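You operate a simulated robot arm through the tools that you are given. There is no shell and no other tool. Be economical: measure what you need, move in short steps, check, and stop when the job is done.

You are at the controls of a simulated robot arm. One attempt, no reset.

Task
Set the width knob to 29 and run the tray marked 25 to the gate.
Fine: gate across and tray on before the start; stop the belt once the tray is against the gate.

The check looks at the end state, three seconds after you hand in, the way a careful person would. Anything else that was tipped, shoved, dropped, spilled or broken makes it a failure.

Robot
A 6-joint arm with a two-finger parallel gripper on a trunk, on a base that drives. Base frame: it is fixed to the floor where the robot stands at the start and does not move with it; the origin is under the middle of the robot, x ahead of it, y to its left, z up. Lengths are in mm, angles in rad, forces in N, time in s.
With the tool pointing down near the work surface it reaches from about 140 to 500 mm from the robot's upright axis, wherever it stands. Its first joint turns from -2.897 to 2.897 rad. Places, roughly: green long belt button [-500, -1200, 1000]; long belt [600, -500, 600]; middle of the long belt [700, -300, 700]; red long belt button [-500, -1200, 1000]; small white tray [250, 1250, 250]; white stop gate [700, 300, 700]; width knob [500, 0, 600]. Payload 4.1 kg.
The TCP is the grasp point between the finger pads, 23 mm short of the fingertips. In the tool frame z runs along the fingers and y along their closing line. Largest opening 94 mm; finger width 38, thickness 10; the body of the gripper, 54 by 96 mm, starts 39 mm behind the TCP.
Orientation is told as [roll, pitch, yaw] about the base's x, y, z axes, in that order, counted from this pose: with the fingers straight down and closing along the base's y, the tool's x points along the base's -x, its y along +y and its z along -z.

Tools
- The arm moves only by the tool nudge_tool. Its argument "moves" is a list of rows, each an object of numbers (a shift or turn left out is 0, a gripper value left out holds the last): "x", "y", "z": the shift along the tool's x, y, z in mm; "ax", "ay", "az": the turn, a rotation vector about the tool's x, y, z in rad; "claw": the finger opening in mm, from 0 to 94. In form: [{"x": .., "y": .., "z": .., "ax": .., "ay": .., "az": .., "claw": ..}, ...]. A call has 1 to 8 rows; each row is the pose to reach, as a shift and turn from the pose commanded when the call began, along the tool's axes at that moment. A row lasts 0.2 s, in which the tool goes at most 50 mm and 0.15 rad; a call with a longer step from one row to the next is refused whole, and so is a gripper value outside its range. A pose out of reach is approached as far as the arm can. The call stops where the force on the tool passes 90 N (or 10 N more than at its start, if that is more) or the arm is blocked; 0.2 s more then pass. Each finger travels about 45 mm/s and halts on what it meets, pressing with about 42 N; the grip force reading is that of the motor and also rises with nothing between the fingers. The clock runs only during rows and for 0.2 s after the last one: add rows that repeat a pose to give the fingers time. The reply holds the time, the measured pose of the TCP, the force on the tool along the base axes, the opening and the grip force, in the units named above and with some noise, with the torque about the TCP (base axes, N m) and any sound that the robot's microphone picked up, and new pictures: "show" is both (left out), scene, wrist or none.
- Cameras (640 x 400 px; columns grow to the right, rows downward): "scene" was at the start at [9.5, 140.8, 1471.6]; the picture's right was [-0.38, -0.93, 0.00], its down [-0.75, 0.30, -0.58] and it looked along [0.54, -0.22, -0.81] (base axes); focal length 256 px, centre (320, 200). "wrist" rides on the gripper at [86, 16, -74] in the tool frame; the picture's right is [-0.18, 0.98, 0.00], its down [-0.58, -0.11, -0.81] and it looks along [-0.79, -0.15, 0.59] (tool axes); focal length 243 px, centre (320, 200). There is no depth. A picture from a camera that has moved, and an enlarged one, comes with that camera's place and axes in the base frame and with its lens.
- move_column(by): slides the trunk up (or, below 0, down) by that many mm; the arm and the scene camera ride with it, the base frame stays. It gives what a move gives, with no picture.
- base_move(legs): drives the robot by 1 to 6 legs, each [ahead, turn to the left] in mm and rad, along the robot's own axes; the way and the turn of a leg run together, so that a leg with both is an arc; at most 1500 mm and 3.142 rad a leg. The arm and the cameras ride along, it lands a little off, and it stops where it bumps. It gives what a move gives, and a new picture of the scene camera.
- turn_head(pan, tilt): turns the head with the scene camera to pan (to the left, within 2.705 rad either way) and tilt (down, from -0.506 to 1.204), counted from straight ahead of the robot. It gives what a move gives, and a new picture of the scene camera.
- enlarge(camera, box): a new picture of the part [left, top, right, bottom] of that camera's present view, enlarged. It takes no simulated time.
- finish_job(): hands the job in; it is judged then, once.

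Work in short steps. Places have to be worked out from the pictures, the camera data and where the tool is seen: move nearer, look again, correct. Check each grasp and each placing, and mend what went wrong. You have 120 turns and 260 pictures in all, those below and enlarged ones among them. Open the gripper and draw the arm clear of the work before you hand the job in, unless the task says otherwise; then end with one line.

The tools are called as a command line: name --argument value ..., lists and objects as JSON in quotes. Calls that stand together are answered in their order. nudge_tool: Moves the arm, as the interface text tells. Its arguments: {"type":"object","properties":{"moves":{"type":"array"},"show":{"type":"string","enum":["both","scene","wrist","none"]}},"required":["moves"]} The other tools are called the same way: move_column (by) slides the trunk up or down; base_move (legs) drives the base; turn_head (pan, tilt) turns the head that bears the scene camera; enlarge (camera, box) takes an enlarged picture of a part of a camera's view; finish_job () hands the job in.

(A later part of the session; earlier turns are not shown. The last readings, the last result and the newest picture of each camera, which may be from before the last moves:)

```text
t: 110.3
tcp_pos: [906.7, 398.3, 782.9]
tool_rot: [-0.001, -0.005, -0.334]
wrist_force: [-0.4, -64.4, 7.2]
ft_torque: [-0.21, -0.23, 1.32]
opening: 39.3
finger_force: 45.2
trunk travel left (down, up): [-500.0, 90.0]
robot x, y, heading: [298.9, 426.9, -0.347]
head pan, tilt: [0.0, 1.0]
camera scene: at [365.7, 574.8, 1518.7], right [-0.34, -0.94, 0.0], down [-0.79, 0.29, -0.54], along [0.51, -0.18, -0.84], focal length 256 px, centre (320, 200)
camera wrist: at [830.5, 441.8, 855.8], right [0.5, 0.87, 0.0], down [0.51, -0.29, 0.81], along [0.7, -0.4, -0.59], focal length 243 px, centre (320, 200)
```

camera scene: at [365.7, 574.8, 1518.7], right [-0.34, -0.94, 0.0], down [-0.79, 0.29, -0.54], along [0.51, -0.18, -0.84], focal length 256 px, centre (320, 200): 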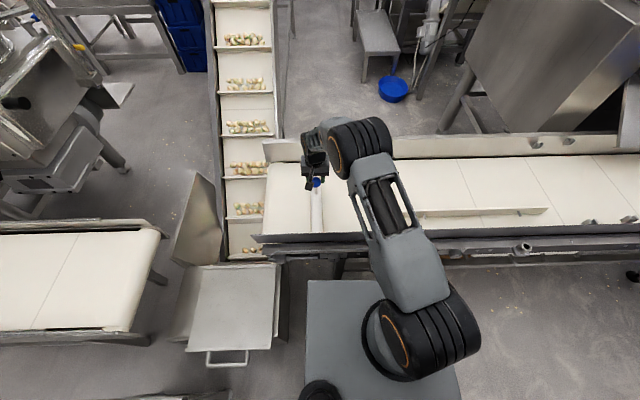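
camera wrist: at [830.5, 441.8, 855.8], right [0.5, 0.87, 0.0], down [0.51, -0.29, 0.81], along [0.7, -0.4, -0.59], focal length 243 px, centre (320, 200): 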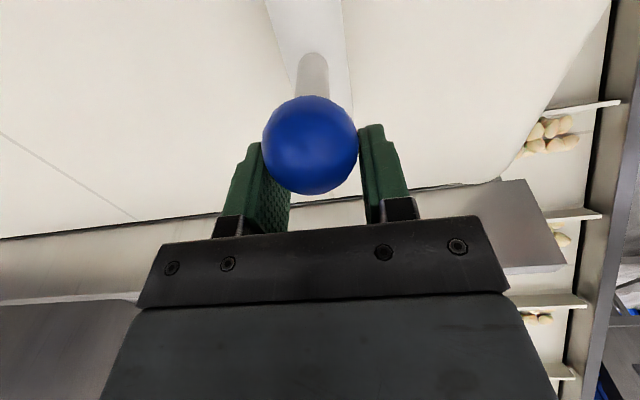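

It met its stop (64 N) and the bar stands square across. I relax, open, and lift.

nudge_tool --moves '[{"y": -8}, {"y": -8, "claw": 60}, {"y": -8, "claw": 80}, {"y": -8, "claw": 80}, {"y": -8, "claw": 80}, {"y": -8, "z": -40}, {"y": -8, "z": -80}, {"y": -8, "z": -120}]' --show "both"

enlarge --camera "scene" --box '[230, 120, 390, 270]'

```text
t: 112.1
tcp_pos: [904.2, 402.1, 898.0]
tool_rot: [-0.003, -0.002, -0.329]
wrist_force: [0.5, -0.5, -0.6]
ft_torque: [0.0, -0.01, 0.01]
opening: 79.8
finger_force: 0.1
trunk travel left (down, up): [-500.0, 90.0]
robot x, y, heading: [299.2, 424.8, -0.333]
head pan, tilt: [0.0, 1.0]
camera scene: at [364.4, 582.5, 1517.7], right [-0.33, -0.94, 0.0], down [-0.8, 0.28, -0.54], along [0.51, -0.18, -0.84], focal length 256 px, centre (320, 200)
camera wrist: at [827.9, 445.7, 972.6], right [0.49, 0.87, 0.0], down [0.51, -0.29, 0.81], along [0.7, -0.4, -0.59], focal length 243 px, centre (320, 200)
```

scene: 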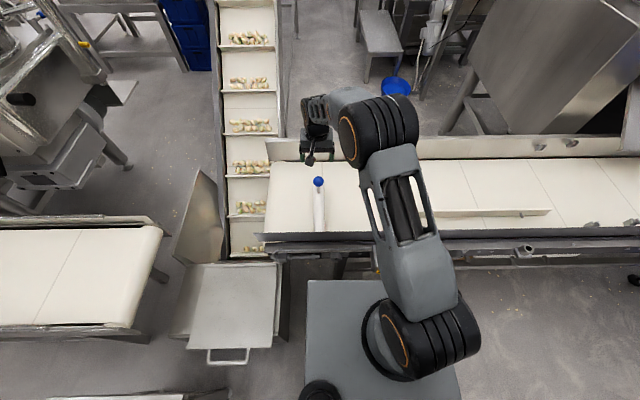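
wrist: 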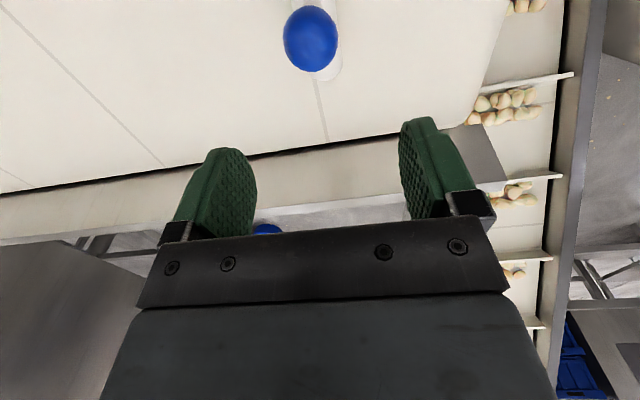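

```text
2.67 times, centred on (310, 195) of scene
camera zoom: at [364.4, 582.5, 1517.7], right [-0.33, -0.94, 0.0], down [-0.8, 0.28, -0.54], along [0.51, -0.18, -0.84], focal length 684 px, centre (347, 213)
```

zoom: 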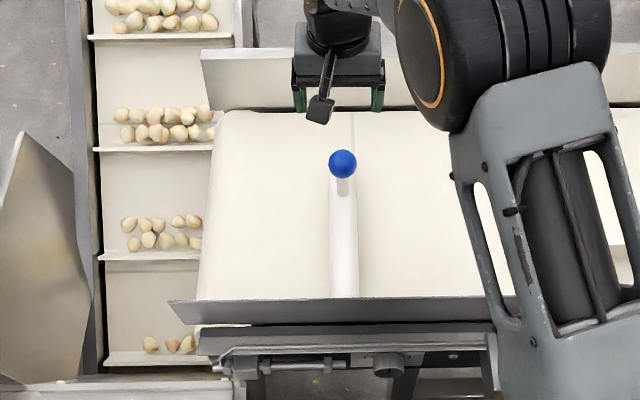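

The gate is across. Now I retract the arm, back away and turn toward the tray table on the left to inspect it.

nudge_tool --moves '[{"x": 45}, {"x": 90}, {"x": 135}, {"x": 180}, {"x": 220}, {"x": 220}]' --show "none"

base_move --legs '[[-250, 0], [0, 1.6], [130, 0]]'

turn_head --pan 0.0 --tilt 0.95

```text
t: 113.5
tcp_pos: [694.4, 473.6, 902.4]
tool_rot: [-0.002, -0.002, -0.328]
wrist_force: [0.0, -0.6, -0.3]
ft_torque: [-0.01, 0.01, -0.01]
opening: 80.3
finger_force: 0.0
trunk travel left (down, up): [-500.0, 90.0]
robot x, y, heading: [301.8, 424.1, -0.332]
head pan, tilt: [0.0, 1.0]
```

```text
t: 120.2
tcp_pos: [17.8, 1030.3, 902.1]
tool_rot: [-0.001, -0.001, 1.319]
wrist_force: [0.5, 0.0, 0.5]
ft_torque: [0.0, 0.01, 0.01]
opening: 80.0
finger_force: 0.1
trunk travel left (down, up): [-500.0, 90.0]
robot x, y, heading: [96.4, 638.9, 1.311]
head pan, tilt: [0.0, 1.0]
camera scene: at [-61.1, 692.2, 1517.8], right [0.97, -0.26, 0.0], down [-0.22, -0.81, -0.54], along [0.14, 0.52, -0.84], focal length 256 px, centre (320, 200)
```

scene: 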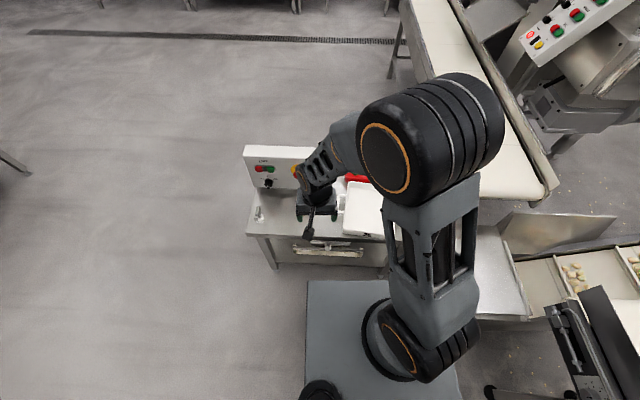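

```text
t: 120.9
tcp_pos: [19.0, 1031.3, 902.3]
tool_rot: [-0.002, -0.003, 1.317]
wrist_force: [0.7, -0.2, 0.2]
ft_torque: [-0.03, 0.01, -0.01]
opening: 79.9
finger_force: 0.1
trunk travel left (down, up): [-500.0, 90.0]
robot x, y, heading: [94.3, 638.9, 1.305]
head pan, tilt: [0.0, 0.949]
camera scene: at [-60.4, 694.8, 1521.4], right [0.97, -0.26, 0.0], down [-0.21, -0.79, -0.58], along [0.15, 0.56, -0.81], focal length 256 px, centre (320, 200)
```

scene: 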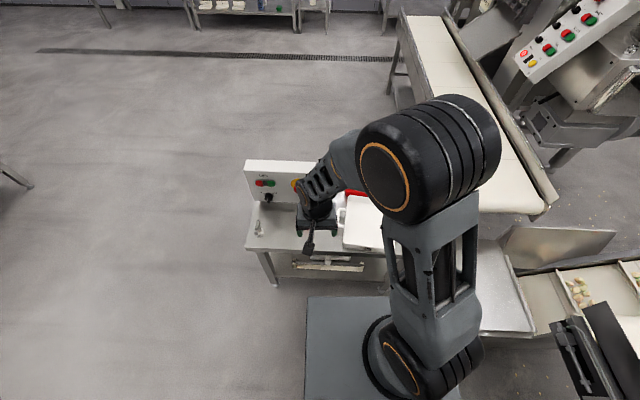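

The tray is behind the arm in this view; I take a wrist picture.

nudge_tool --moves '[{"y": -40}, {"y": -80}, {"y": -120}]' --show "wrist"

```text
t: 121.7
tcp_pos: [134.9, 1001.7, 901.6]
tool_rot: [-0.001, -0.003, 1.318]
wrist_force: [-1.0, 0.1, 0.2]
ft_torque: [0.02, 0.0, 0.03]
opening: 80.0
finger_force: 0.0
trunk travel left (down, up): [-500.0, 90.0]
robot x, y, heading: [92.5, 639.7, 1.307]
head pan, tilt: [0.0, 0.949]
camera wrist: at [98.1, 921.8, 975.0], right [-0.91, 0.42, 0.0], down [0.25, 0.53, 0.81], along [0.34, 0.73, -0.59], focal length 243 px, centre (320, 200)
```

wrist: 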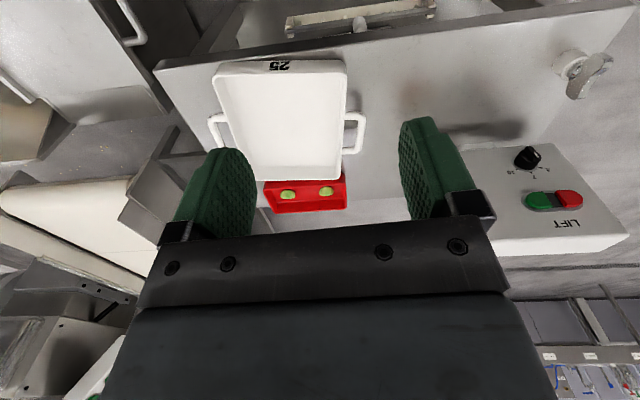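

I lower the trunk 200 mm for a second view to triangulate.

move_column --by -200

nudge_tool --moves '[{"x": 30}, {"x": 60}, {"x": 60}]' --show "wrist"

```text
t: 123.8
tcp_pos: [134.3, 1003.0, 701.1]
tool_rot: [-0.001, -0.004, 1.317]
wrist_force: [0.1, 0.8, -0.3]
ft_torque: [0.01, -0.04, 0.03]
opening: 80.0
finger_force: 0.0
trunk travel left (down, up): [-300.0, 290.0]
robot x, y, heading: [97.7, 636.6, 1.311]
head pan, tilt: [0.0, 0.949]
```

```text
t: 124.6
tcp_pos: [122.2, 951.3, 702.2]
tool_rot: [-0.003, -0.002, 1.316]
wrist_force: [0.4, -0.6, -0.3]
ft_torque: [0.0, -0.02, 0.0]
opening: 80.0
finger_force: 0.1
out of reach, approached as far as the arm can: row 2, 3
trunk travel left (down, up): [-300.0, 290.0]
robot x, y, heading: [96.1, 636.2, 1.308]
head pan, tilt: [0.0, 0.949]
camera wrist: at [85.0, 871.8, 775.8], right [-0.91, 0.42, 0.0], down [0.25, 0.53, 0.81], along [0.34, 0.73, -0.59], focal length 243 px, centre (320, 200)
```

wrist: 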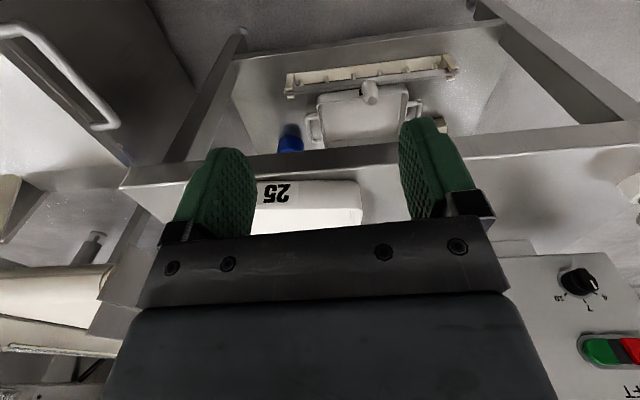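

Triangulated: table top z≈580, tray front wall centre ≈(237,1060), rim z≈626, body about 210×220, and yawed like the belt. I rotate the tool so the fingers close across the front wall.

nudge_tool --moves '[{"az": 0.14}, {"az": 0.28}, {"az": 0.42}, {"az": 0.56}, {"az": 0.7}, {"az": 0.84}, {"az": 0.98}, {"az": 1.12}]' --show "none"

nudge_tool --moves '[{"az": 0.14}, {"az": 0.28}, {"az": 0.42}, {"az": 0.54}, {"az": 0.54}]' --show "wrist"

```text
t: 126.4
tcp_pos: [121.7, 952.3, 700.6]
tool_rot: [0.002, -0.002, 0.196]
wrist_force: [-0.6, -0.4, 0.6]
ft_torque: [0.01, -0.01, 0.03]
opening: 79.8
finger_force: 0.1
trunk travel left (down, up): [-300.0, 290.0]
robot x, y, heading: [95.2, 638.9, 1.307]
head pan, tilt: [0.0, 0.949]
```

```text
t: 127.6
tcp_pos: [122.8, 953.2, 700.6]
tool_rot: [0.002, -0.002, -0.345]
wrist_force: [-0.4, 0.2, -0.6]
ft_torque: [-0.01, -0.02, 0.01]
opening: 80.1
finger_force: 0.0
trunk travel left (down, up): [-300.0, 290.0]
robot x, y, heading: [94.5, 638.0, 1.312]
head pan, tilt: [0.0, 0.949]
camera wrist: at [46.3, 996.4, 775.0], right [0.51, 0.86, 0.0], down [0.51, -0.3, 0.81], along [0.7, -0.41, -0.59], focal length 243 px, centre (320, 200)
```

wrist: 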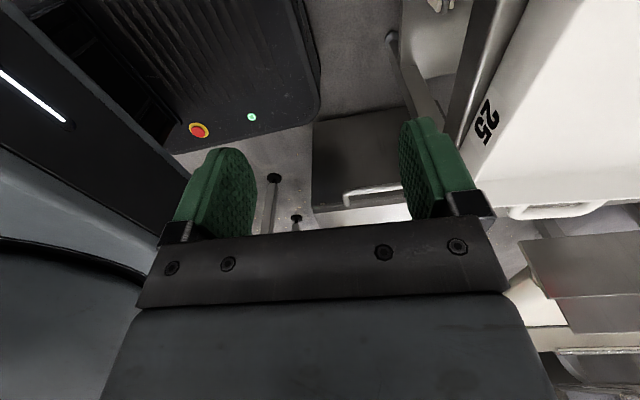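

Move to above the front wall centre (x -70, y 142 in tool axes), then look.

nudge_tool --moves '[{"x": -20, "y": 38}, {"x": -38, "y": 76}, {"x": -55, "y": 112}, {"x": -70, "y": 142}, {"x": -70, "y": 142}]' --show "wrist"

```text
t: 128.8
tcp_pos: [234.2, 1064.7, 700.4]
tool_rot: [0.003, -0.002, -0.341]
wrist_force: [-0.3, -0.4, 0.3]
ft_torque: [0.01, -0.04, -0.05]
opening: 80.2
finger_force: 0.1
trunk travel left (down, up): [-300.0, 290.0]
robot x, y, heading: [91.0, 638.2, 1.31]
head pan, tilt: [0.0, 0.949]
camera wrist: at [158.7, 1108.2, 773.9], right [0.5, 0.86, 0.0], down [0.51, -0.3, 0.81], along [0.7, -0.4, -0.59], focal length 243 px, centre (320, 200)
```

wrist: 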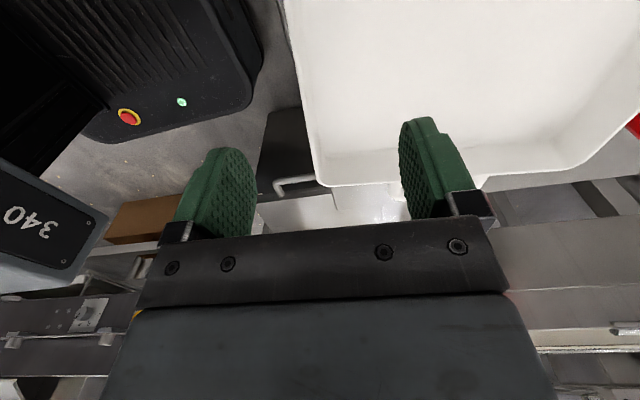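

The rim lies about 12 mm nearer me than the tool axis. I correct (x +4, y -12), narrow to 56, and descend to z≈614.

nudge_tool --moves '[{"x": 4, "y": -12, "claw": 56}, {"x": 4, "y": -12, "z": 10}, {"x": 4, "y": -12, "z": 30}, {"x": 4, "y": -12, "z": 45}, {"x": 4, "y": -12, "z": 45}]' --show "wrist"

```text
t: 130.0
tcp_pos: [229.0, 1053.2, 656.1]
tool_rot: [0.003, -0.003, -0.341]
wrist_force: [-0.2, -0.3, -1.0]
ft_torque: [0.0, 0.01, -0.03]
opening: 56.1
finger_force: 0.1
trunk travel left (down, up): [-300.0, 290.0]
robot x, y, heading: [93.3, 637.1, 1.309]
head pan, tilt: [0.0, 0.949]
camera wrist: at [153.0, 1096.8, 730.6], right [0.5, 0.86, 0.0], down [0.51, -0.3, 0.81], along [0.7, -0.4, -0.59], focal length 243 px, centre (320, 200)
```

wrist: 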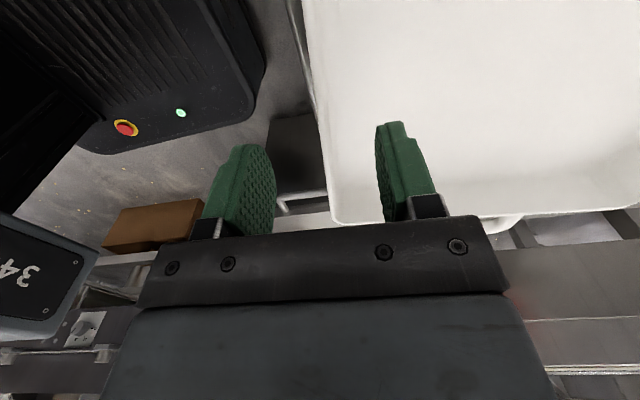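

The rim is between the fingers. I go down 42 mm and close.

nudge_tool --moves '[{"z": 14}, {"z": 28}, {"z": 42}, {"z": 42, "claw": 30}, {"z": 42, "claw": 0}, {"z": 42, "claw": 0}, {"z": 42, "claw": 0}, {"z": 42, "claw": 0}]' --show "wrist"

```text
t: 131.8
tcp_pos: [228.7, 1053.2, 614.0]
tool_rot: [0.005, -0.002, -0.343]
wrist_force: [-0.7, -1.3, 0.4]
ft_torque: [-0.23, 0.06, -0.06]
opening: 3.4
finger_force: 41.7
trunk travel left (down, up): [-300.0, 290.0]
robot x, y, heading: [98.9, 636.3, 1.305]
head pan, tilt: [0.0, 0.949]
camera wrist: at [152.6, 1096.9, 688.6], right [0.5, 0.86, 0.0], down [0.51, -0.3, 0.81], along [0.7, -0.4, -0.59], focal length 243 px, centre (320, 200)
```

wrist: 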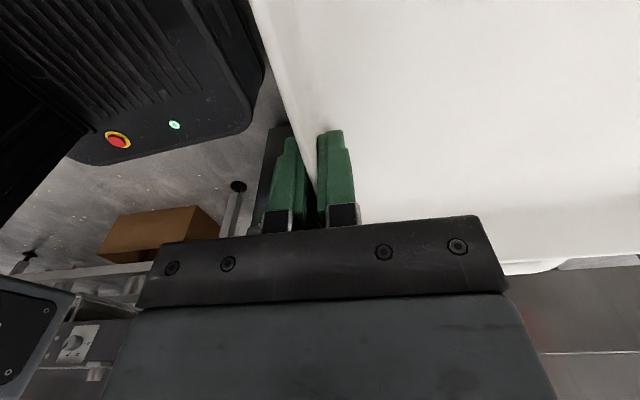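

Wall gripped (3.4 mm). Test lift 30 mm.

nudge_tool --moves '[{"z": -8}, {"z": -16}, {"z": -24}, {"z": -32}, {"z": -32}]' --show "both"

```text
t: 133.0
tcp_pos: [227.7, 1054.0, 645.7]
tool_rot: [0.004, -0.003, -0.344]
wrist_force: [-1.1, 0.0, -2.8]
ft_torque: [-0.27, 0.08, 0.02]
opening: 3.8
finger_force: 41.5
trunk travel left (down, up): [-300.0, 290.0]
robot x, y, heading: [93.9, 634.8, 1.31]
head pan, tilt: [0.0, 0.949]
camera scene: at [-60.3, 694.9, 1321.4], right [0.97, -0.26, 0.0], down [-0.21, -0.79, -0.58], along [0.15, 0.56, -0.81], focal length 256 px, centre (320, 200)
camera wrist: at [152.2, 1097.3, 720.0], right [0.5, 0.86, 0.0], down [0.51, -0.3, 0.81], along [0.7, -0.4, -0.59], focal length 243 px, centre (320, 200)
```

scene: 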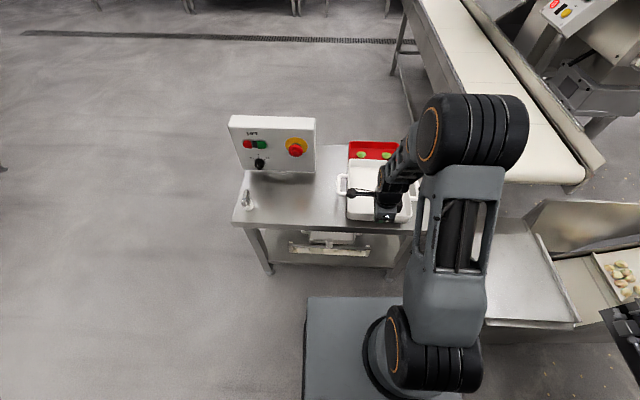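
wrist: 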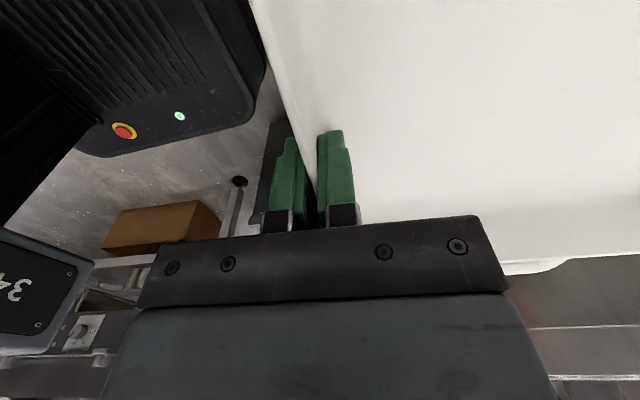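

The tray is light and held level. I raise the trunk 250, back off, and drive around to face the belt centre with the tray.

move_column --by 255

base_move --legs '[[-200, 0], [0, -1.4], [0, -1.53], [386, 0], [0, 1.3]]'

turn_head --pan -0.05 --tilt 0.85

```text
t: 135.7
tcp_pos: [227.1, 1053.5, 900.9]
tool_rot: [0.002, -0.002, -0.342]
wrist_force: [1.4, -0.7, -1.8]
ft_torque: [-0.25, 0.09, 0.04]
opening: 3.8
finger_force: 41.6
trunk travel left (down, up): [-555.0, 35.0]
robot x, y, heading: [94.0, 637.3, 1.308]
head pan, tilt: [0.0, 0.949]
```

```text
t: 149.6
tcp_pos: [440.6, -98.9, 901.6]
tool_rot: [0.005, -0.002, -1.971]
wrist_force: [0.3, 0.7, -2.0]
ft_torque: [0.08, 0.26, 0.01]
opening: 3.7
finger_force: 41.6
trunk travel left (down, up): [-555.0, 35.0]
robot x, y, heading: [32.7, 54.9, -0.318]
head pan, tilt: [0.0, 0.949]
camera scene: at [98.8, 212.8, 1576.4], right [-0.31, -0.95, 0.0], down [-0.77, 0.25, -0.58], along [0.55, -0.18, -0.81], focal length 256 px, centre (320, 200)
```

scene: 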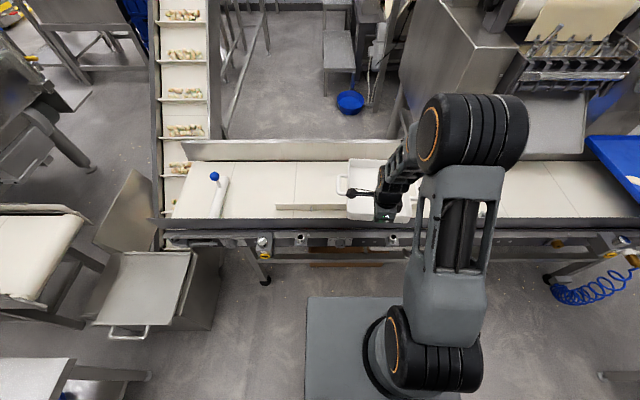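

```text
t: 150.3
tcp_pos: [440.0, -98.9, 900.7]
tool_rot: [0.003, -0.003, -1.971]
wrist_force: [-0.1, 0.3, -1.7]
ft_torque: [0.09, 0.25, -0.07]
opening: 3.6
finger_force: 42.2
trunk travel left (down, up): [-555.0, 35.0]
robot x, y, heading: [32.1, 55.4, -0.317]
head pan, tilt: [-0.051, 0.85]
camera scene: at [102.7, 207.3, 1583.9], right [-0.36, -0.93, 0.0], down [-0.7, 0.27, -0.66], along [0.62, -0.24, -0.75], focal length 256 px, centre (320, 200)
```

scene: 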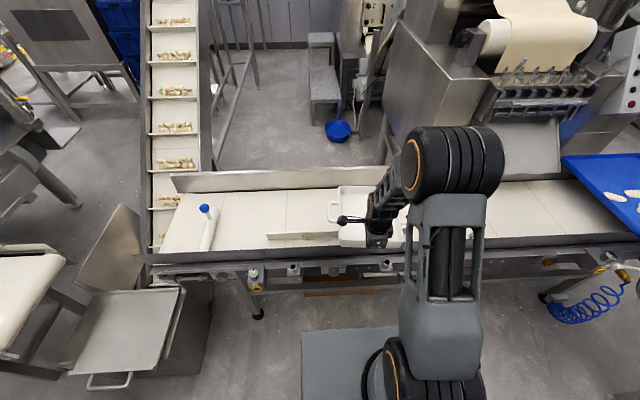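

I zoom in to measure the guide and far guard.

enlarge --camera "scene" --box '[180, 155, 340, 275]'

enlarge --camera "scene" --box '[300, 150, 460, 270]'

```text
3.33 times, centred on (260, 215) of scene
camera zoom: at [102.7, 207.3, 1583.9], right [-0.36, -0.93, 0.0], down [-0.7, 0.27, -0.66], along [0.62, -0.24, -0.75], focal length 855 px, centre (520, 150)
```

zoom: 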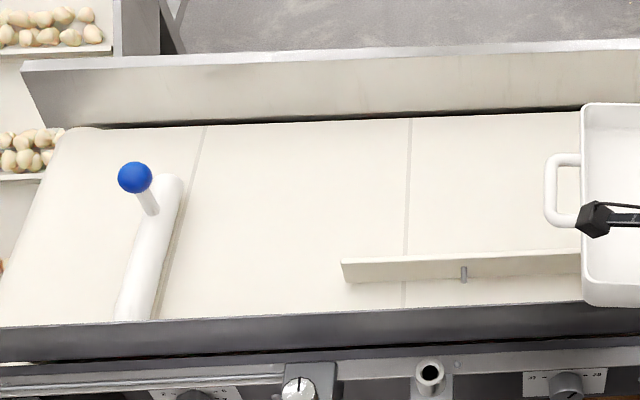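

```text
3.33 times, centred on (380, 210) of scene
camera zoom: at [102.7, 207.3, 1583.9], right [-0.36, -0.93, 0.0], down [-0.7, 0.27, -0.66], along [0.62, -0.24, -0.75], focal length 855 px, centre (120, 167)
```

zoom: 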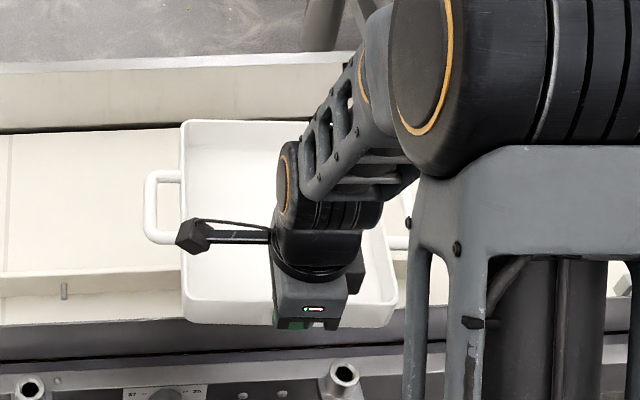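

The lane between guide (m≈636) and far guard (m≈900) is about 265 mm and the tray depth is about 230, so it fits with handles along the belt. I drive ahead 130, straighten yaw by 0.065, and reach over.

base_move --legs '[[130, 0]]'

nudge_tool --moves '[{"az": -0.03}, {"az": -0.065}, {"az": -0.065, "y": 25}, {"az": -0.065, "y": 50}, {"az": -0.065, "y": 80}, {"az": -0.065, "y": 80}]' --show "both"

```text
t: 151.5
tcp_pos: [564.9, -139.6, 901.4]
tool_rot: [0.0, 0.0, -1.969]
wrist_force: [-0.2, -0.5, -2.1]
ft_torque: [0.14, 0.25, 0.02]
opening: 3.6
finger_force: 42.0
trunk travel left (down, up): [-555.0, 35.0]
robot x, y, heading: [156.9, 16.2, -0.32]
head pan, tilt: [-0.051, 0.85]
camera scene: at [227.0, 166.3, 1583.9], right [-0.36, -0.93, 0.0], down [-0.7, 0.27, -0.66], along [0.62, -0.24, -0.75], focal length 256 px, centre (320, 200)
```

scene: 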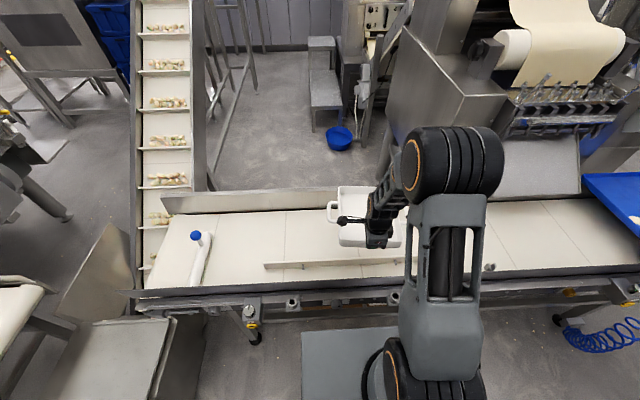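

```text
t: 152.9
tcp_pos: [637.3, -172.2, 900.6]
tool_rot: [0.003, -0.001, -1.905]
wrist_force: [-0.4, -0.3, -2.0]
ft_torque: [0.07, 0.27, 0.0]
opening: 3.8
finger_force: 42.0
trunk travel left (down, up): [-555.0, 35.0]
robot x, y, heading: [156.4, 17.8, -0.32]
head pan, tilt: [-0.051, 0.85]
camera scene: at [226.5, 166.5, 1583.9], right [-0.36, -0.93, 0.0], down [-0.7, 0.27, -0.66], along [0.62, -0.24, -0.75], focal length 256 px, centre (320, 200)
camera wrist: at [681.9, -95.5, 974.5], right [0.87, -0.5, 0.0], down [-0.3, -0.51, 0.81], along [-0.4, -0.7, -0.59], focal length 243 px, centre (320, 200)
```

scene: 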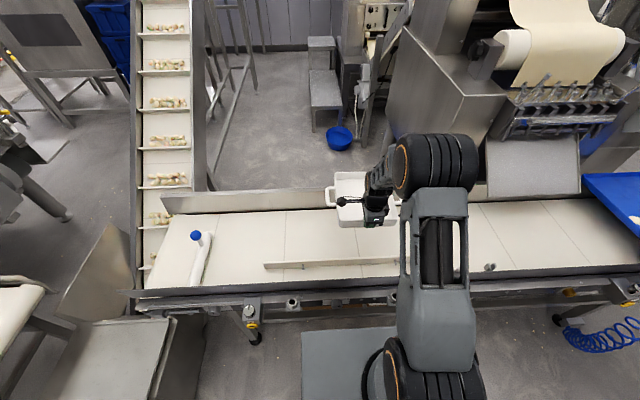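
wrist: 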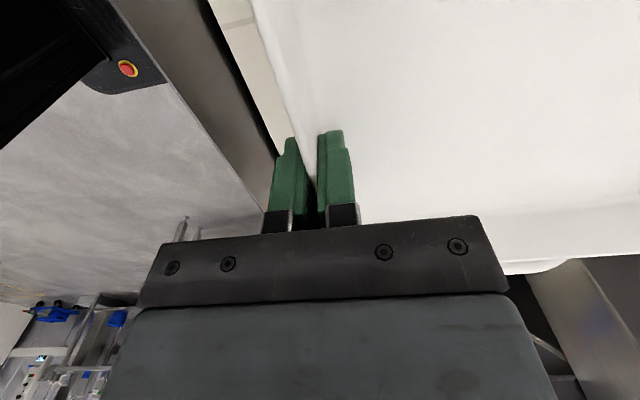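

TCP m≈658. I lower the trunk 120 mm (tray still above the guide) and check alignment.

move_column --by -120

nudge_tool --moves '[{}]' --show "both"

enlarge --camera "scene" --box '[280, 150, 440, 290]'

```text
t: 154.4
tcp_pos: [637.8, -171.5, 780.7]
tool_rot: [0.003, -0.003, -1.906]
wrist_force: [-0.4, -1.0, -2.3]
ft_torque: [0.1, 0.21, 0.0]
opening: 3.7
finger_force: 41.7
trunk travel left (down, up): [-435.0, 155.0]
robot x, y, heading: [152.3, 15.2, -0.314]
head pan, tilt: [-0.051, 0.85]
```

```text
t: 154.8
tcp_pos: [638.7, -171.7, 780.5]
tool_rot: [0.003, -0.001, -1.906]
wrist_force: [-0.7, 0.1, -2.1]
ft_torque: [0.08, 0.24, 0.01]
opening: 3.7
finger_force: 42.0
trunk travel left (down, up): [-435.0, 155.0]
robot x, y, heading: [155.5, 19.3, -0.32]
head pan, tilt: [-0.051, 0.85]
camera scene: at [226.3, 166.5, 1463.9], right [-0.36, -0.93, 0.0], down [-0.7, 0.27, -0.66], along [0.62, -0.24, -0.75], focal length 256 px, centre (320, 200)
camera wrist: at [681.6, -95.3, 854.7], right [0.87, -0.5, 0.0], down [-0.3, -0.51, 0.81], along [-0.4, -0.7, -0.59], focal length 243 px, centre (320, 200)
```

scene: 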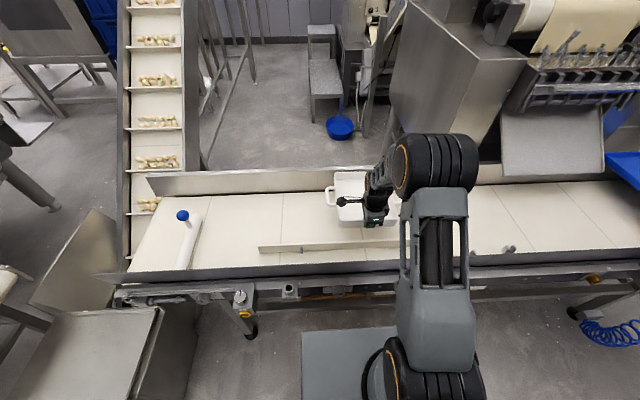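
wrist: 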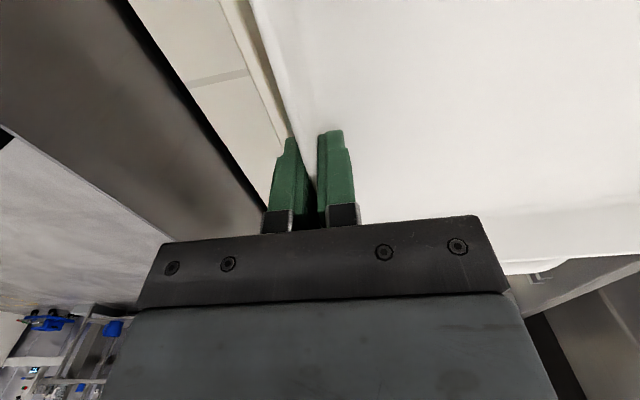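

```text
2.86 times, centred on (360, 220) of scene
camera zoom: at [226.3, 166.5, 1463.9], right [-0.36, -0.93, 0.0], down [-0.7, 0.27, -0.66], along [0.62, -0.24, -0.75], focal length 733 px, centre (206, 143)
```

zoom: 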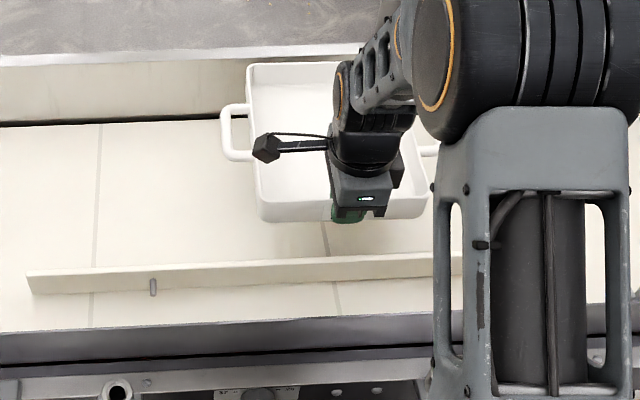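

Clearances look right: about 25 mm near, 10 mm far. I ease 3 mm toward me and lower 55 mm with the arm.

nudge_tool --moves '[{"y": -3, "z": 10}, {"y": -3, "z": 22}, {"y": -3, "z": 34}, {"y": -3, "z": 46}, {"y": -3, "z": 55}, {"y": -3, "z": 55}]' --show "both"

enlarge --camera "scene" --box '[280, 150, 440, 290]'

```text
t: 156.2
tcp_pos: [634.6, -170.2, 725.9]
tool_rot: [0.004, -0.002, -1.906]
wrist_force: [0.3, 0.4, -2.3]
ft_torque: [0.09, 0.24, 0.0]
opening: 3.8
finger_force: 42.0
trunk travel left (down, up): [-435.0, 155.0]
robot x, y, heading: [158.3, 13.8, -0.325]
head pan, tilt: [-0.051, 0.85]
camera scene: at [226.4, 166.5, 1463.9], right [-0.36, -0.93, 0.0], down [-0.7, 0.27, -0.66], along [0.62, -0.24, -0.75], focal length 256 px, centre (320, 200)
camera wrist: at [678.2, -93.7, 800.6], right [0.87, -0.5, 0.0], down [-0.3, -0.51, 0.81], along [-0.4, -0.7, -0.59], focal length 243 px, centre (320, 200)
```

scene: 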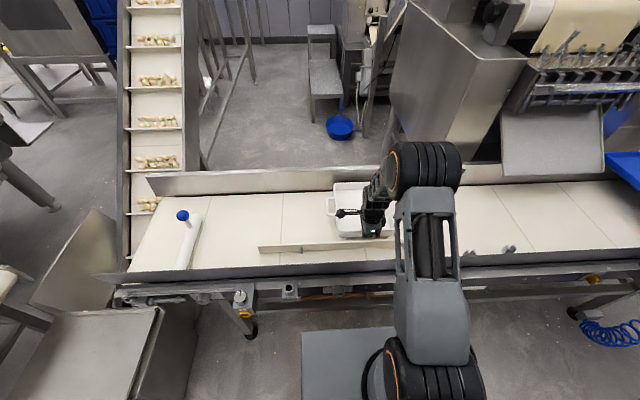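
wrist: 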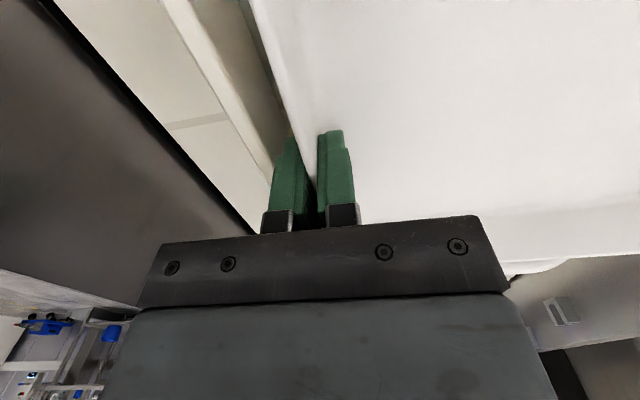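

```text
2.86 times, centred on (360, 220) of scene
camera zoom: at [226.4, 166.5, 1463.9], right [-0.36, -0.93, 0.0], down [-0.7, 0.27, -0.66], along [0.62, -0.24, -0.75], focal length 733 px, centre (206, 143)
```

zoom: 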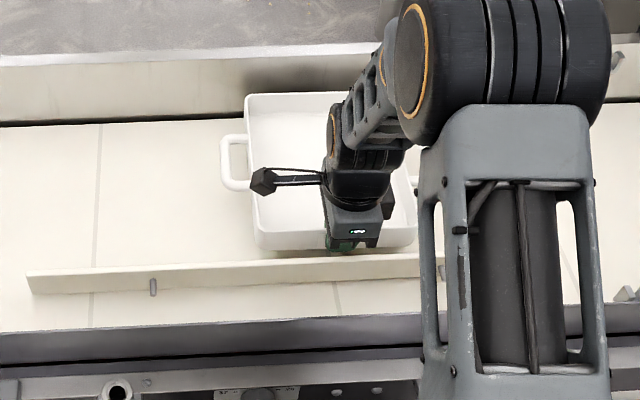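

It lines up in the lane. I lower in 3 mm steps watching for contact.

nudge_tool --moves '[{"z": 3}, {"z": 6}, {"z": 9}, {"z": 9}]' --show "none"

nudge_tool --moves '[{"z": 2}, {"z": 4}, {"z": 6}, {"z": 6}]' --show "wrist"

```text
t: 157.2
tcp_pos: [635.0, -168.4, 716.1]
tool_rot: [0.004, -0.002, -1.906]
wrist_force: [-0.3, 0.0, -2.9]
ft_torque: [0.11, 0.24, 0.0]
opening: 3.8
finger_force: 42.0
trunk travel left (down, up): [-435.0, 155.0]
robot x, y, heading: [157.5, 18.0, -0.321]
head pan, tilt: [-0.051, 0.85]
```

```text
t: 158.2
tcp_pos: [635.5, -169.9, 710.4]
tool_rot: [0.004, -0.002, -1.907]
wrist_force: [-0.2, -0.3, -2.4]
ft_torque: [0.06, 0.26, 0.0]
opening: 3.7
finger_force: 41.8
trunk travel left (down, up): [-435.0, 155.0]
robot x, y, heading: [156.9, 18.2, -0.32]
head pan, tilt: [-0.051, 0.85]
camera wrist: at [678.6, -94.1, 785.0], right [0.87, -0.5, 0.0], down [-0.3, -0.51, 0.81], along [-0.4, -0.7, -0.59], focal length 243 px, centre (320, 200)
```

wrist: 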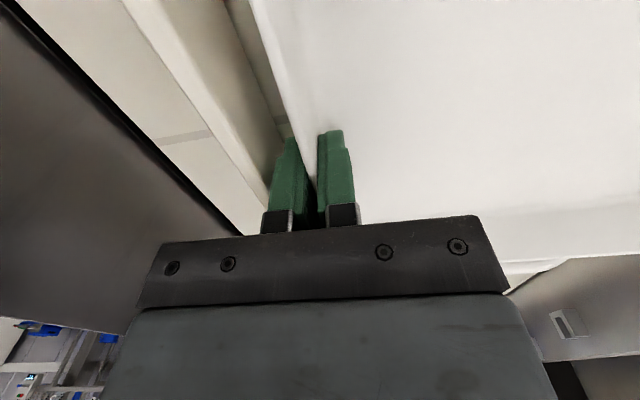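

Still hanging freely (2.4 N); continue down in 2 mm steps.

nudge_tool --moves '[{"z": 2}, {"z": 4}, {"z": 6}, {"z": 6}]' --show "none"

nudge_tool --moves '[{"z": 1.5}, {"z": 3}, {"z": 3}]' --show "wrist"

```text
t: 159.2
tcp_pos: [635.3, -169.7, 705.4]
tool_rot: [0.004, -0.003, -1.907]
wrist_force: [0.4, -0.4, -2.0]
ft_torque: [0.07, 0.22, 0.03]
opening: 3.6
finger_force: 41.8
trunk travel left (down, up): [-435.0, 155.0]
robot x, y, heading: [154.7, 16.9, -0.319]
head pan, tilt: [-0.051, 0.85]
```

```text
t: 160.0
tcp_pos: [635.4, -169.6, 702.8]
tool_rot: [0.003, -0.002, -1.904]
wrist_force: [0.2, -0.7, -2.2]
ft_torque: [0.08, 0.25, -0.01]
opening: 3.6
finger_force: 42.1
trunk travel left (down, up): [-435.0, 155.0]
robot x, y, heading: [157.2, 16.5, -0.323]
head pan, tilt: [-0.051, 0.85]
camera wrist: at [679.3, -94.3, 775.5], right [0.87, -0.5, 0.0], down [-0.3, -0.51, 0.81], along [-0.4, -0.7, -0.59], focal length 243 px, centre (320, 200)
```

wrist: 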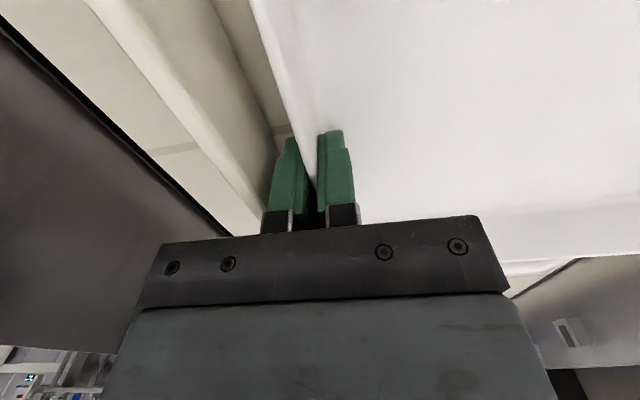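

nudge_tool --moves '[{"z": 2}, {"z": 4}, {"z": 6}, {"z": 8}, {"z": 8}]' --show "none"

```text
t: 161.2
tcp_pos: [634.7, -170.5, 697.4]
tool_rot: [0.012, 0.0, -1.905]
wrist_force: [-3.6, 4.9, 52.4]
ft_torque: [0.36, 0.41, 0.0]
opening: 3.8
finger_force: 41.8
trunk travel left (down, up): [-435.0, 155.0]
robot x, y, heading: [153.3, 15.8, -0.317]
head pan, tilt: [-0.051, 0.85]
```

Contact: +52 N at z 697. I ease up 2.5 mm, open the fingers a little to 14, and lift straight out.

nudge_tool --moves '[{"z": -3}, {"z": -3, "claw": 14}, {"z": -3, "claw": 14}, {"z": -3, "claw": 14}]' --show "wrist"

```text
t: 162.2
tcp_pos: [633.3, -169.7, 695.4]
tool_rot: [0.002, -0.003, -1.906]
wrist_force: [-0.1, -0.1, 0.5]
ft_torque: [0.04, 0.0, 0.0]
opening: 13.6
finger_force: 0.0
trunk travel left (down, up): [-435.0, 155.0]
robot x, y, heading: [156.7, 17.4, -0.321]
head pan, tilt: [-0.051, 0.85]
camera wrist: at [678.7, -94.5, 770.1], right [0.87, -0.5, 0.0], down [-0.3, -0.51, 0.81], along [-0.4, -0.7, -0.59], focal length 243 px, centre (320, 200)
```

wrist: 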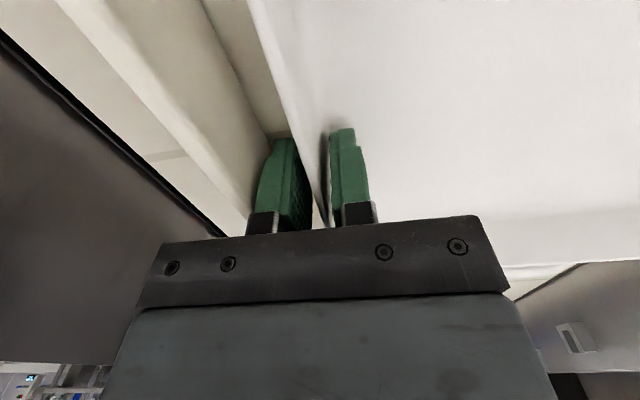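

Released cleanly, with clearance to the guide. Lift out.

nudge_tool --moves '[{"z": -10}, {"z": -25}, {"z": -45}, {"z": -80}, {"z": -120}, {"z": -160}]' --show "both"

enlarge --camera "scene" --box '[160, 150, 440, 300]'

```text
t: 163.6
tcp_pos: [634.2, -168.8, 857.9]
tool_rot: [0.001, -0.002, -1.907]
wrist_force: [-0.3, -0.5, -0.3]
ft_torque: [0.02, 0.03, -0.01]
opening: 14.0
finger_force: 0.1
trunk travel left (down, up): [-435.0, 155.0]
robot x, y, heading: [159.0, 16.4, -0.321]
head pan, tilt: [-0.051, 0.85]
camera scene: at [226.0, 166.6, 1463.9], right [-0.36, -0.93, 0.0], down [-0.7, 0.27, -0.66], along [0.62, -0.24, -0.75], focal length 256 px, centre (320, 200)
camera wrist: at [678.9, -93.4, 931.1], right [0.87, -0.5, 0.0], down [-0.3, -0.51, 0.81], along [-0.4, -0.7, -0.59], focal length 243 px, centre (320, 200)
```

scene: 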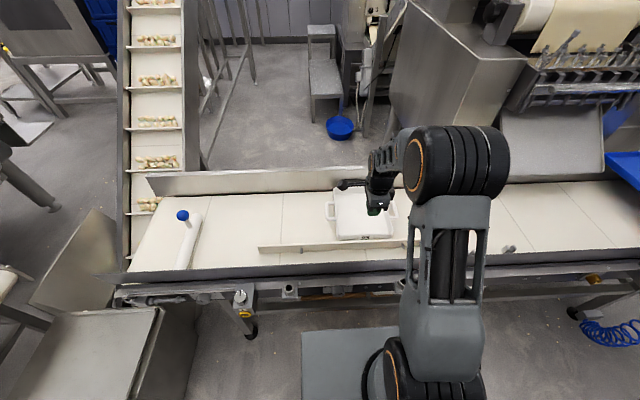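
wrist: 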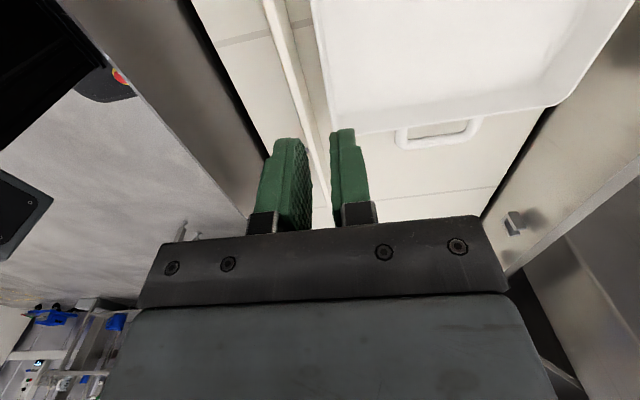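

```text
2.29 times, centred on (300, 225) of scene
camera zoom: at [226.0, 166.6, 1463.9], right [-0.36, -0.93, 0.0], down [-0.7, 0.27, -0.66], along [0.62, -0.24, -0.75], focal length 586 px, centre (366, 143)
```

zoom: 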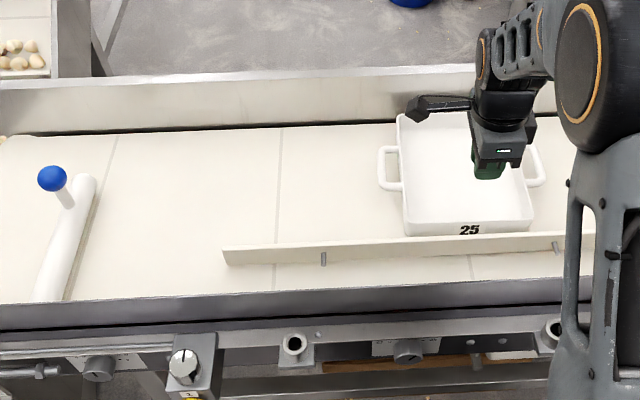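

Tray 25 sits flat in the lane. Next the belt buttons: I retract the arm, back away, and drive toward the control panel at the right, with the head turned to it.

nudge_tool --moves '[{"y": -40}, {"y": -80}, {"y": -120}, {"y": -150}, {"y": -150}]' --show "none"

base_move --legs '[[-300, 0], [0, -1.62], [450, 0]]'

turn_head --pan 0.05 --tilt 0.6

```text
t: 164.8
tcp_pos: [494.7, -121.9, 857.2]
tool_rot: [0.003, 0.0, -1.904]
wrist_force: [-0.6, -0.8, -1.1]
ft_torque: [0.0, 0.01, 0.0]
opening: 13.9
finger_force: 0.1
trunk travel left (down, up): [-435.0, 155.0]
robot x, y, heading: [155.3, 15.6, -0.314]
head pan, tilt: [-0.051, 0.85]
```

```text
t: 173.0
tcp_pos: [-431.2, -626.9, 857.7]
tool_rot: [0.004, -0.002, 2.773]
wrist_force: [0.7, 0.6, -0.6]
ft_torque: [0.0, -0.01, -0.01]
opening: 13.9
finger_force: 0.1
trunk travel left (down, up): [-435.0, 155.0]
robot x, y, heading: [-281.7, -293.4, -1.932]
head pan, tilt: [-0.051, 0.85]
camera scene: at [-133.5, -365.4, 1463.9], right [-0.92, 0.39, 0.0], down [0.3, 0.69, -0.66], along [-0.26, -0.61, -0.75], focal length 256 px, centre (320, 200)
```

scene: 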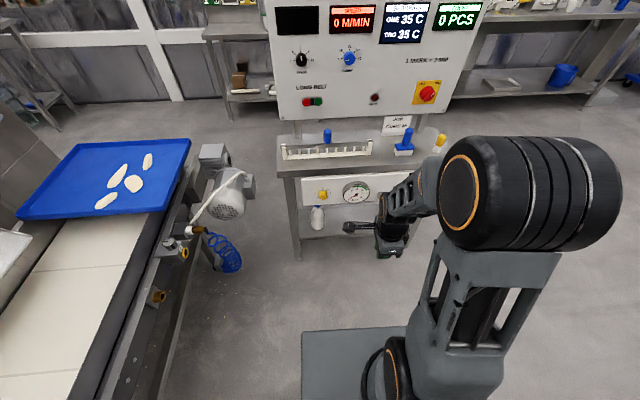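

```text
t: 173.8
tcp_pos: [-432.4, -627.5, 856.5]
tool_rot: [0.003, -0.002, 2.772]
wrist_force: [0.2, 0.2, -1.0]
ft_torque: [0.04, 0.01, 0.02]
opening: 14.2
finger_force: 0.0
trunk travel left (down, up): [-435.0, 155.0]
robot x, y, heading: [-281.2, -290.9, -1.928]
head pan, tilt: [0.051, 0.6]
camera scene: at [-129.1, -377.8, 1484.8], right [-0.95, 0.3, 0.0], down [0.17, 0.54, -0.82], along [-0.25, -0.79, -0.57], focal length 256 px, centre (320, 200)
```

scene: 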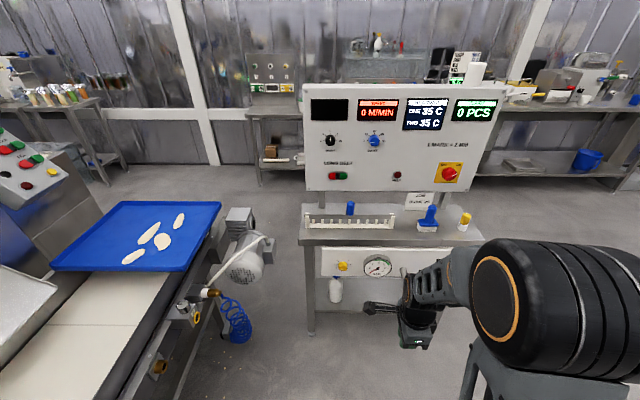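

Zoom on the panel and the things on its table.

enlarge --camera "scene" --box '[290, 80, 510, 310]'

enlarge --camera "scene" --box '[390, 170, 490, 250]'

```text
1.74 times, centred on (400, 195) of scene
camera zoom: at [-129.1, -377.8, 1484.8], right [-0.95, 0.3, 0.0], down [0.17, 0.54, -0.82], along [-0.25, -0.79, -0.57], focal length 446 px, centre (181, 209)
```

zoom: 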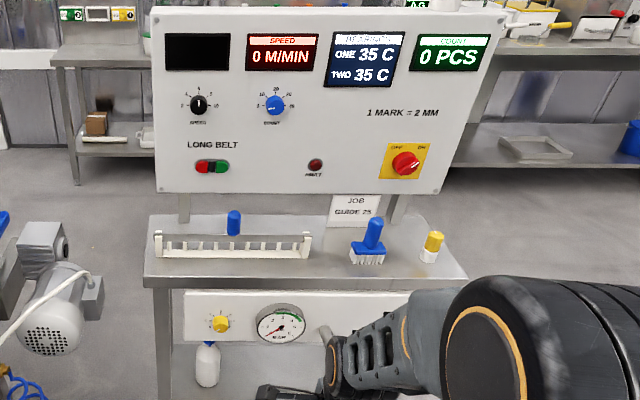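

```text
5.00 times, centred on (440, 210) of scene
camera zoom: at [-129.1, -377.8, 1484.8], right [-0.95, 0.3, 0.0], down [0.17, 0.54, -0.82], along [-0.25, -0.79, -0.57], focal length 1282 px, centre (-280, 150)
```

zoom: 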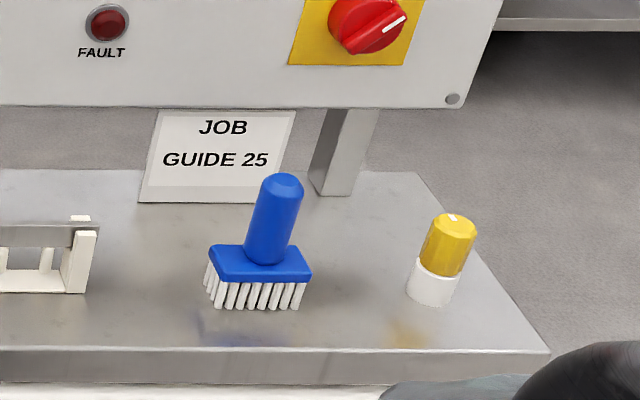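

The panel's main switch is on. The green button triangulates to about (-514,-1271,948). Here in free space I bring the tool to level forward: yaw back first, then pitch up.

nudge_tool --moves '[{"az": -0.14, "claw": 0}, {"az": -0.28}, {"az": -0.42}, {"az": -0.56}, {"az": -0.7}, {"az": -0.84}, {"az": -0.98}, {"az": -1.12}]' --show "none"

nudge_tool --moves '[{"az": -0.14}, {"az": -0.28}, {"az": -0.42}, {"az": -0.46}, {"az": -0.46}]' --show "none"

nudge_tool --moves '[{"ay": -0.14}, {"ay": -0.28}, {"ay": -0.42}, {"ay": -0.56}, {"ay": -0.7}, {"ay": -0.84}, {"ay": -0.98}, {"ay": -1.12}]' --show "none"

nudge_tool --moves '[{"ay": -0.14}, {"ay": -0.28}, {"ay": -0.42}, {"ay": -0.45}, {"ay": -0.45}]' --show "both"

```text
t: 175.6
tcp_pos: [-432.7, -628.2, 857.6]
tool_rot: [-0.001, -0.002, -2.39]
wrist_force: [-0.8, -0.3, -0.4]
ft_torque: [0.02, -0.01, 0.01]
opening: 0.2
finger_force: 42.2
trunk travel left (down, up): [-435.0, 155.0]
robot x, y, heading: [-282.5, -296.5, -1.928]
head pan, tilt: [0.051, 0.6]
```

```text
t: 176.8
tcp_pos: [-432.1, -627.7, 857.6]
tool_rot: [-0.004, -0.003, -1.93]
wrist_force: [-0.2, -0.6, 0.4]
ft_torque: [0.0, -0.01, -0.02]
opening: 0.0
finger_force: 42.2
trunk travel left (down, up): [-435.0, 155.0]
robot x, y, heading: [-285.4, -292.4, -1.924]
head pan, tilt: [0.051, 0.6]
```

```text
t: 178.6
tcp_pos: [-488.2, -711.5, 870.6]
tool_rot: [0.143, -1.086, -2.055]
wrist_force: [-0.3, -0.4, -0.4]
ft_torque: [0.01, 0.02, -0.02]
opening: 0.0
finger_force: 41.7
out of reach, approached as far as the arm can: row 3, 4, 5, 6, 7, 8
trunk travel left (down, up): [-435.0, 155.0]
robot x, y, heading: [-283.5, -292.2, -1.928]
head pan, tilt: [0.051, 0.6]
```

```text
t: 179.8
tcp_pos: [-509.5, -721.0, 895.9]
tool_rot: [1.264, -1.44, 3.1]
wrist_force: [0.5, -0.5, -1.0]
ft_torque: [0.03, 0.01, -0.02]
opening: 0.0
finger_force: 42.0
out of reach, approached as far as the arm can: row 1, 2, 3, 4, 5
trunk travel left (down, up): [-435.0, 155.0]
robot x, y, heading: [-284.3, -290.4, -1.925]
head pan, tilt: [0.051, 0.6]
camera scene: at [-129.1, -377.7, 1484.8], right [-0.95, 0.3, 0.0], down [0.17, 0.54, -0.83], along [-0.25, -0.79, -0.56], focal length 256 px, centre (320, 200)
camera wrist: at [-457.9, -657.2, 814.1], right [0.89, -0.33, 0.31], down [0.09, 0.8, 0.59], along [-0.44, -0.5, 0.74], focal length 243 px, centre (320, 200)
```

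scene: 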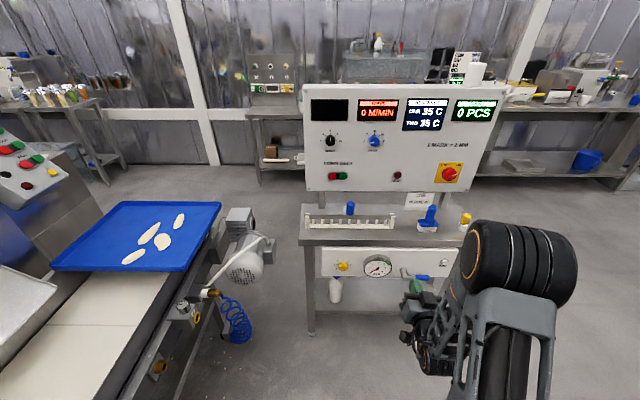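
wrist: 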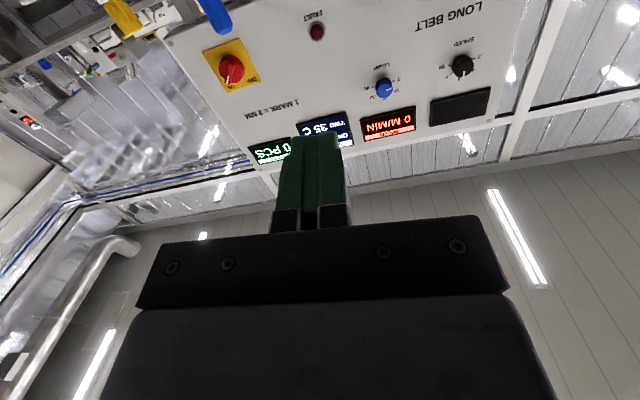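

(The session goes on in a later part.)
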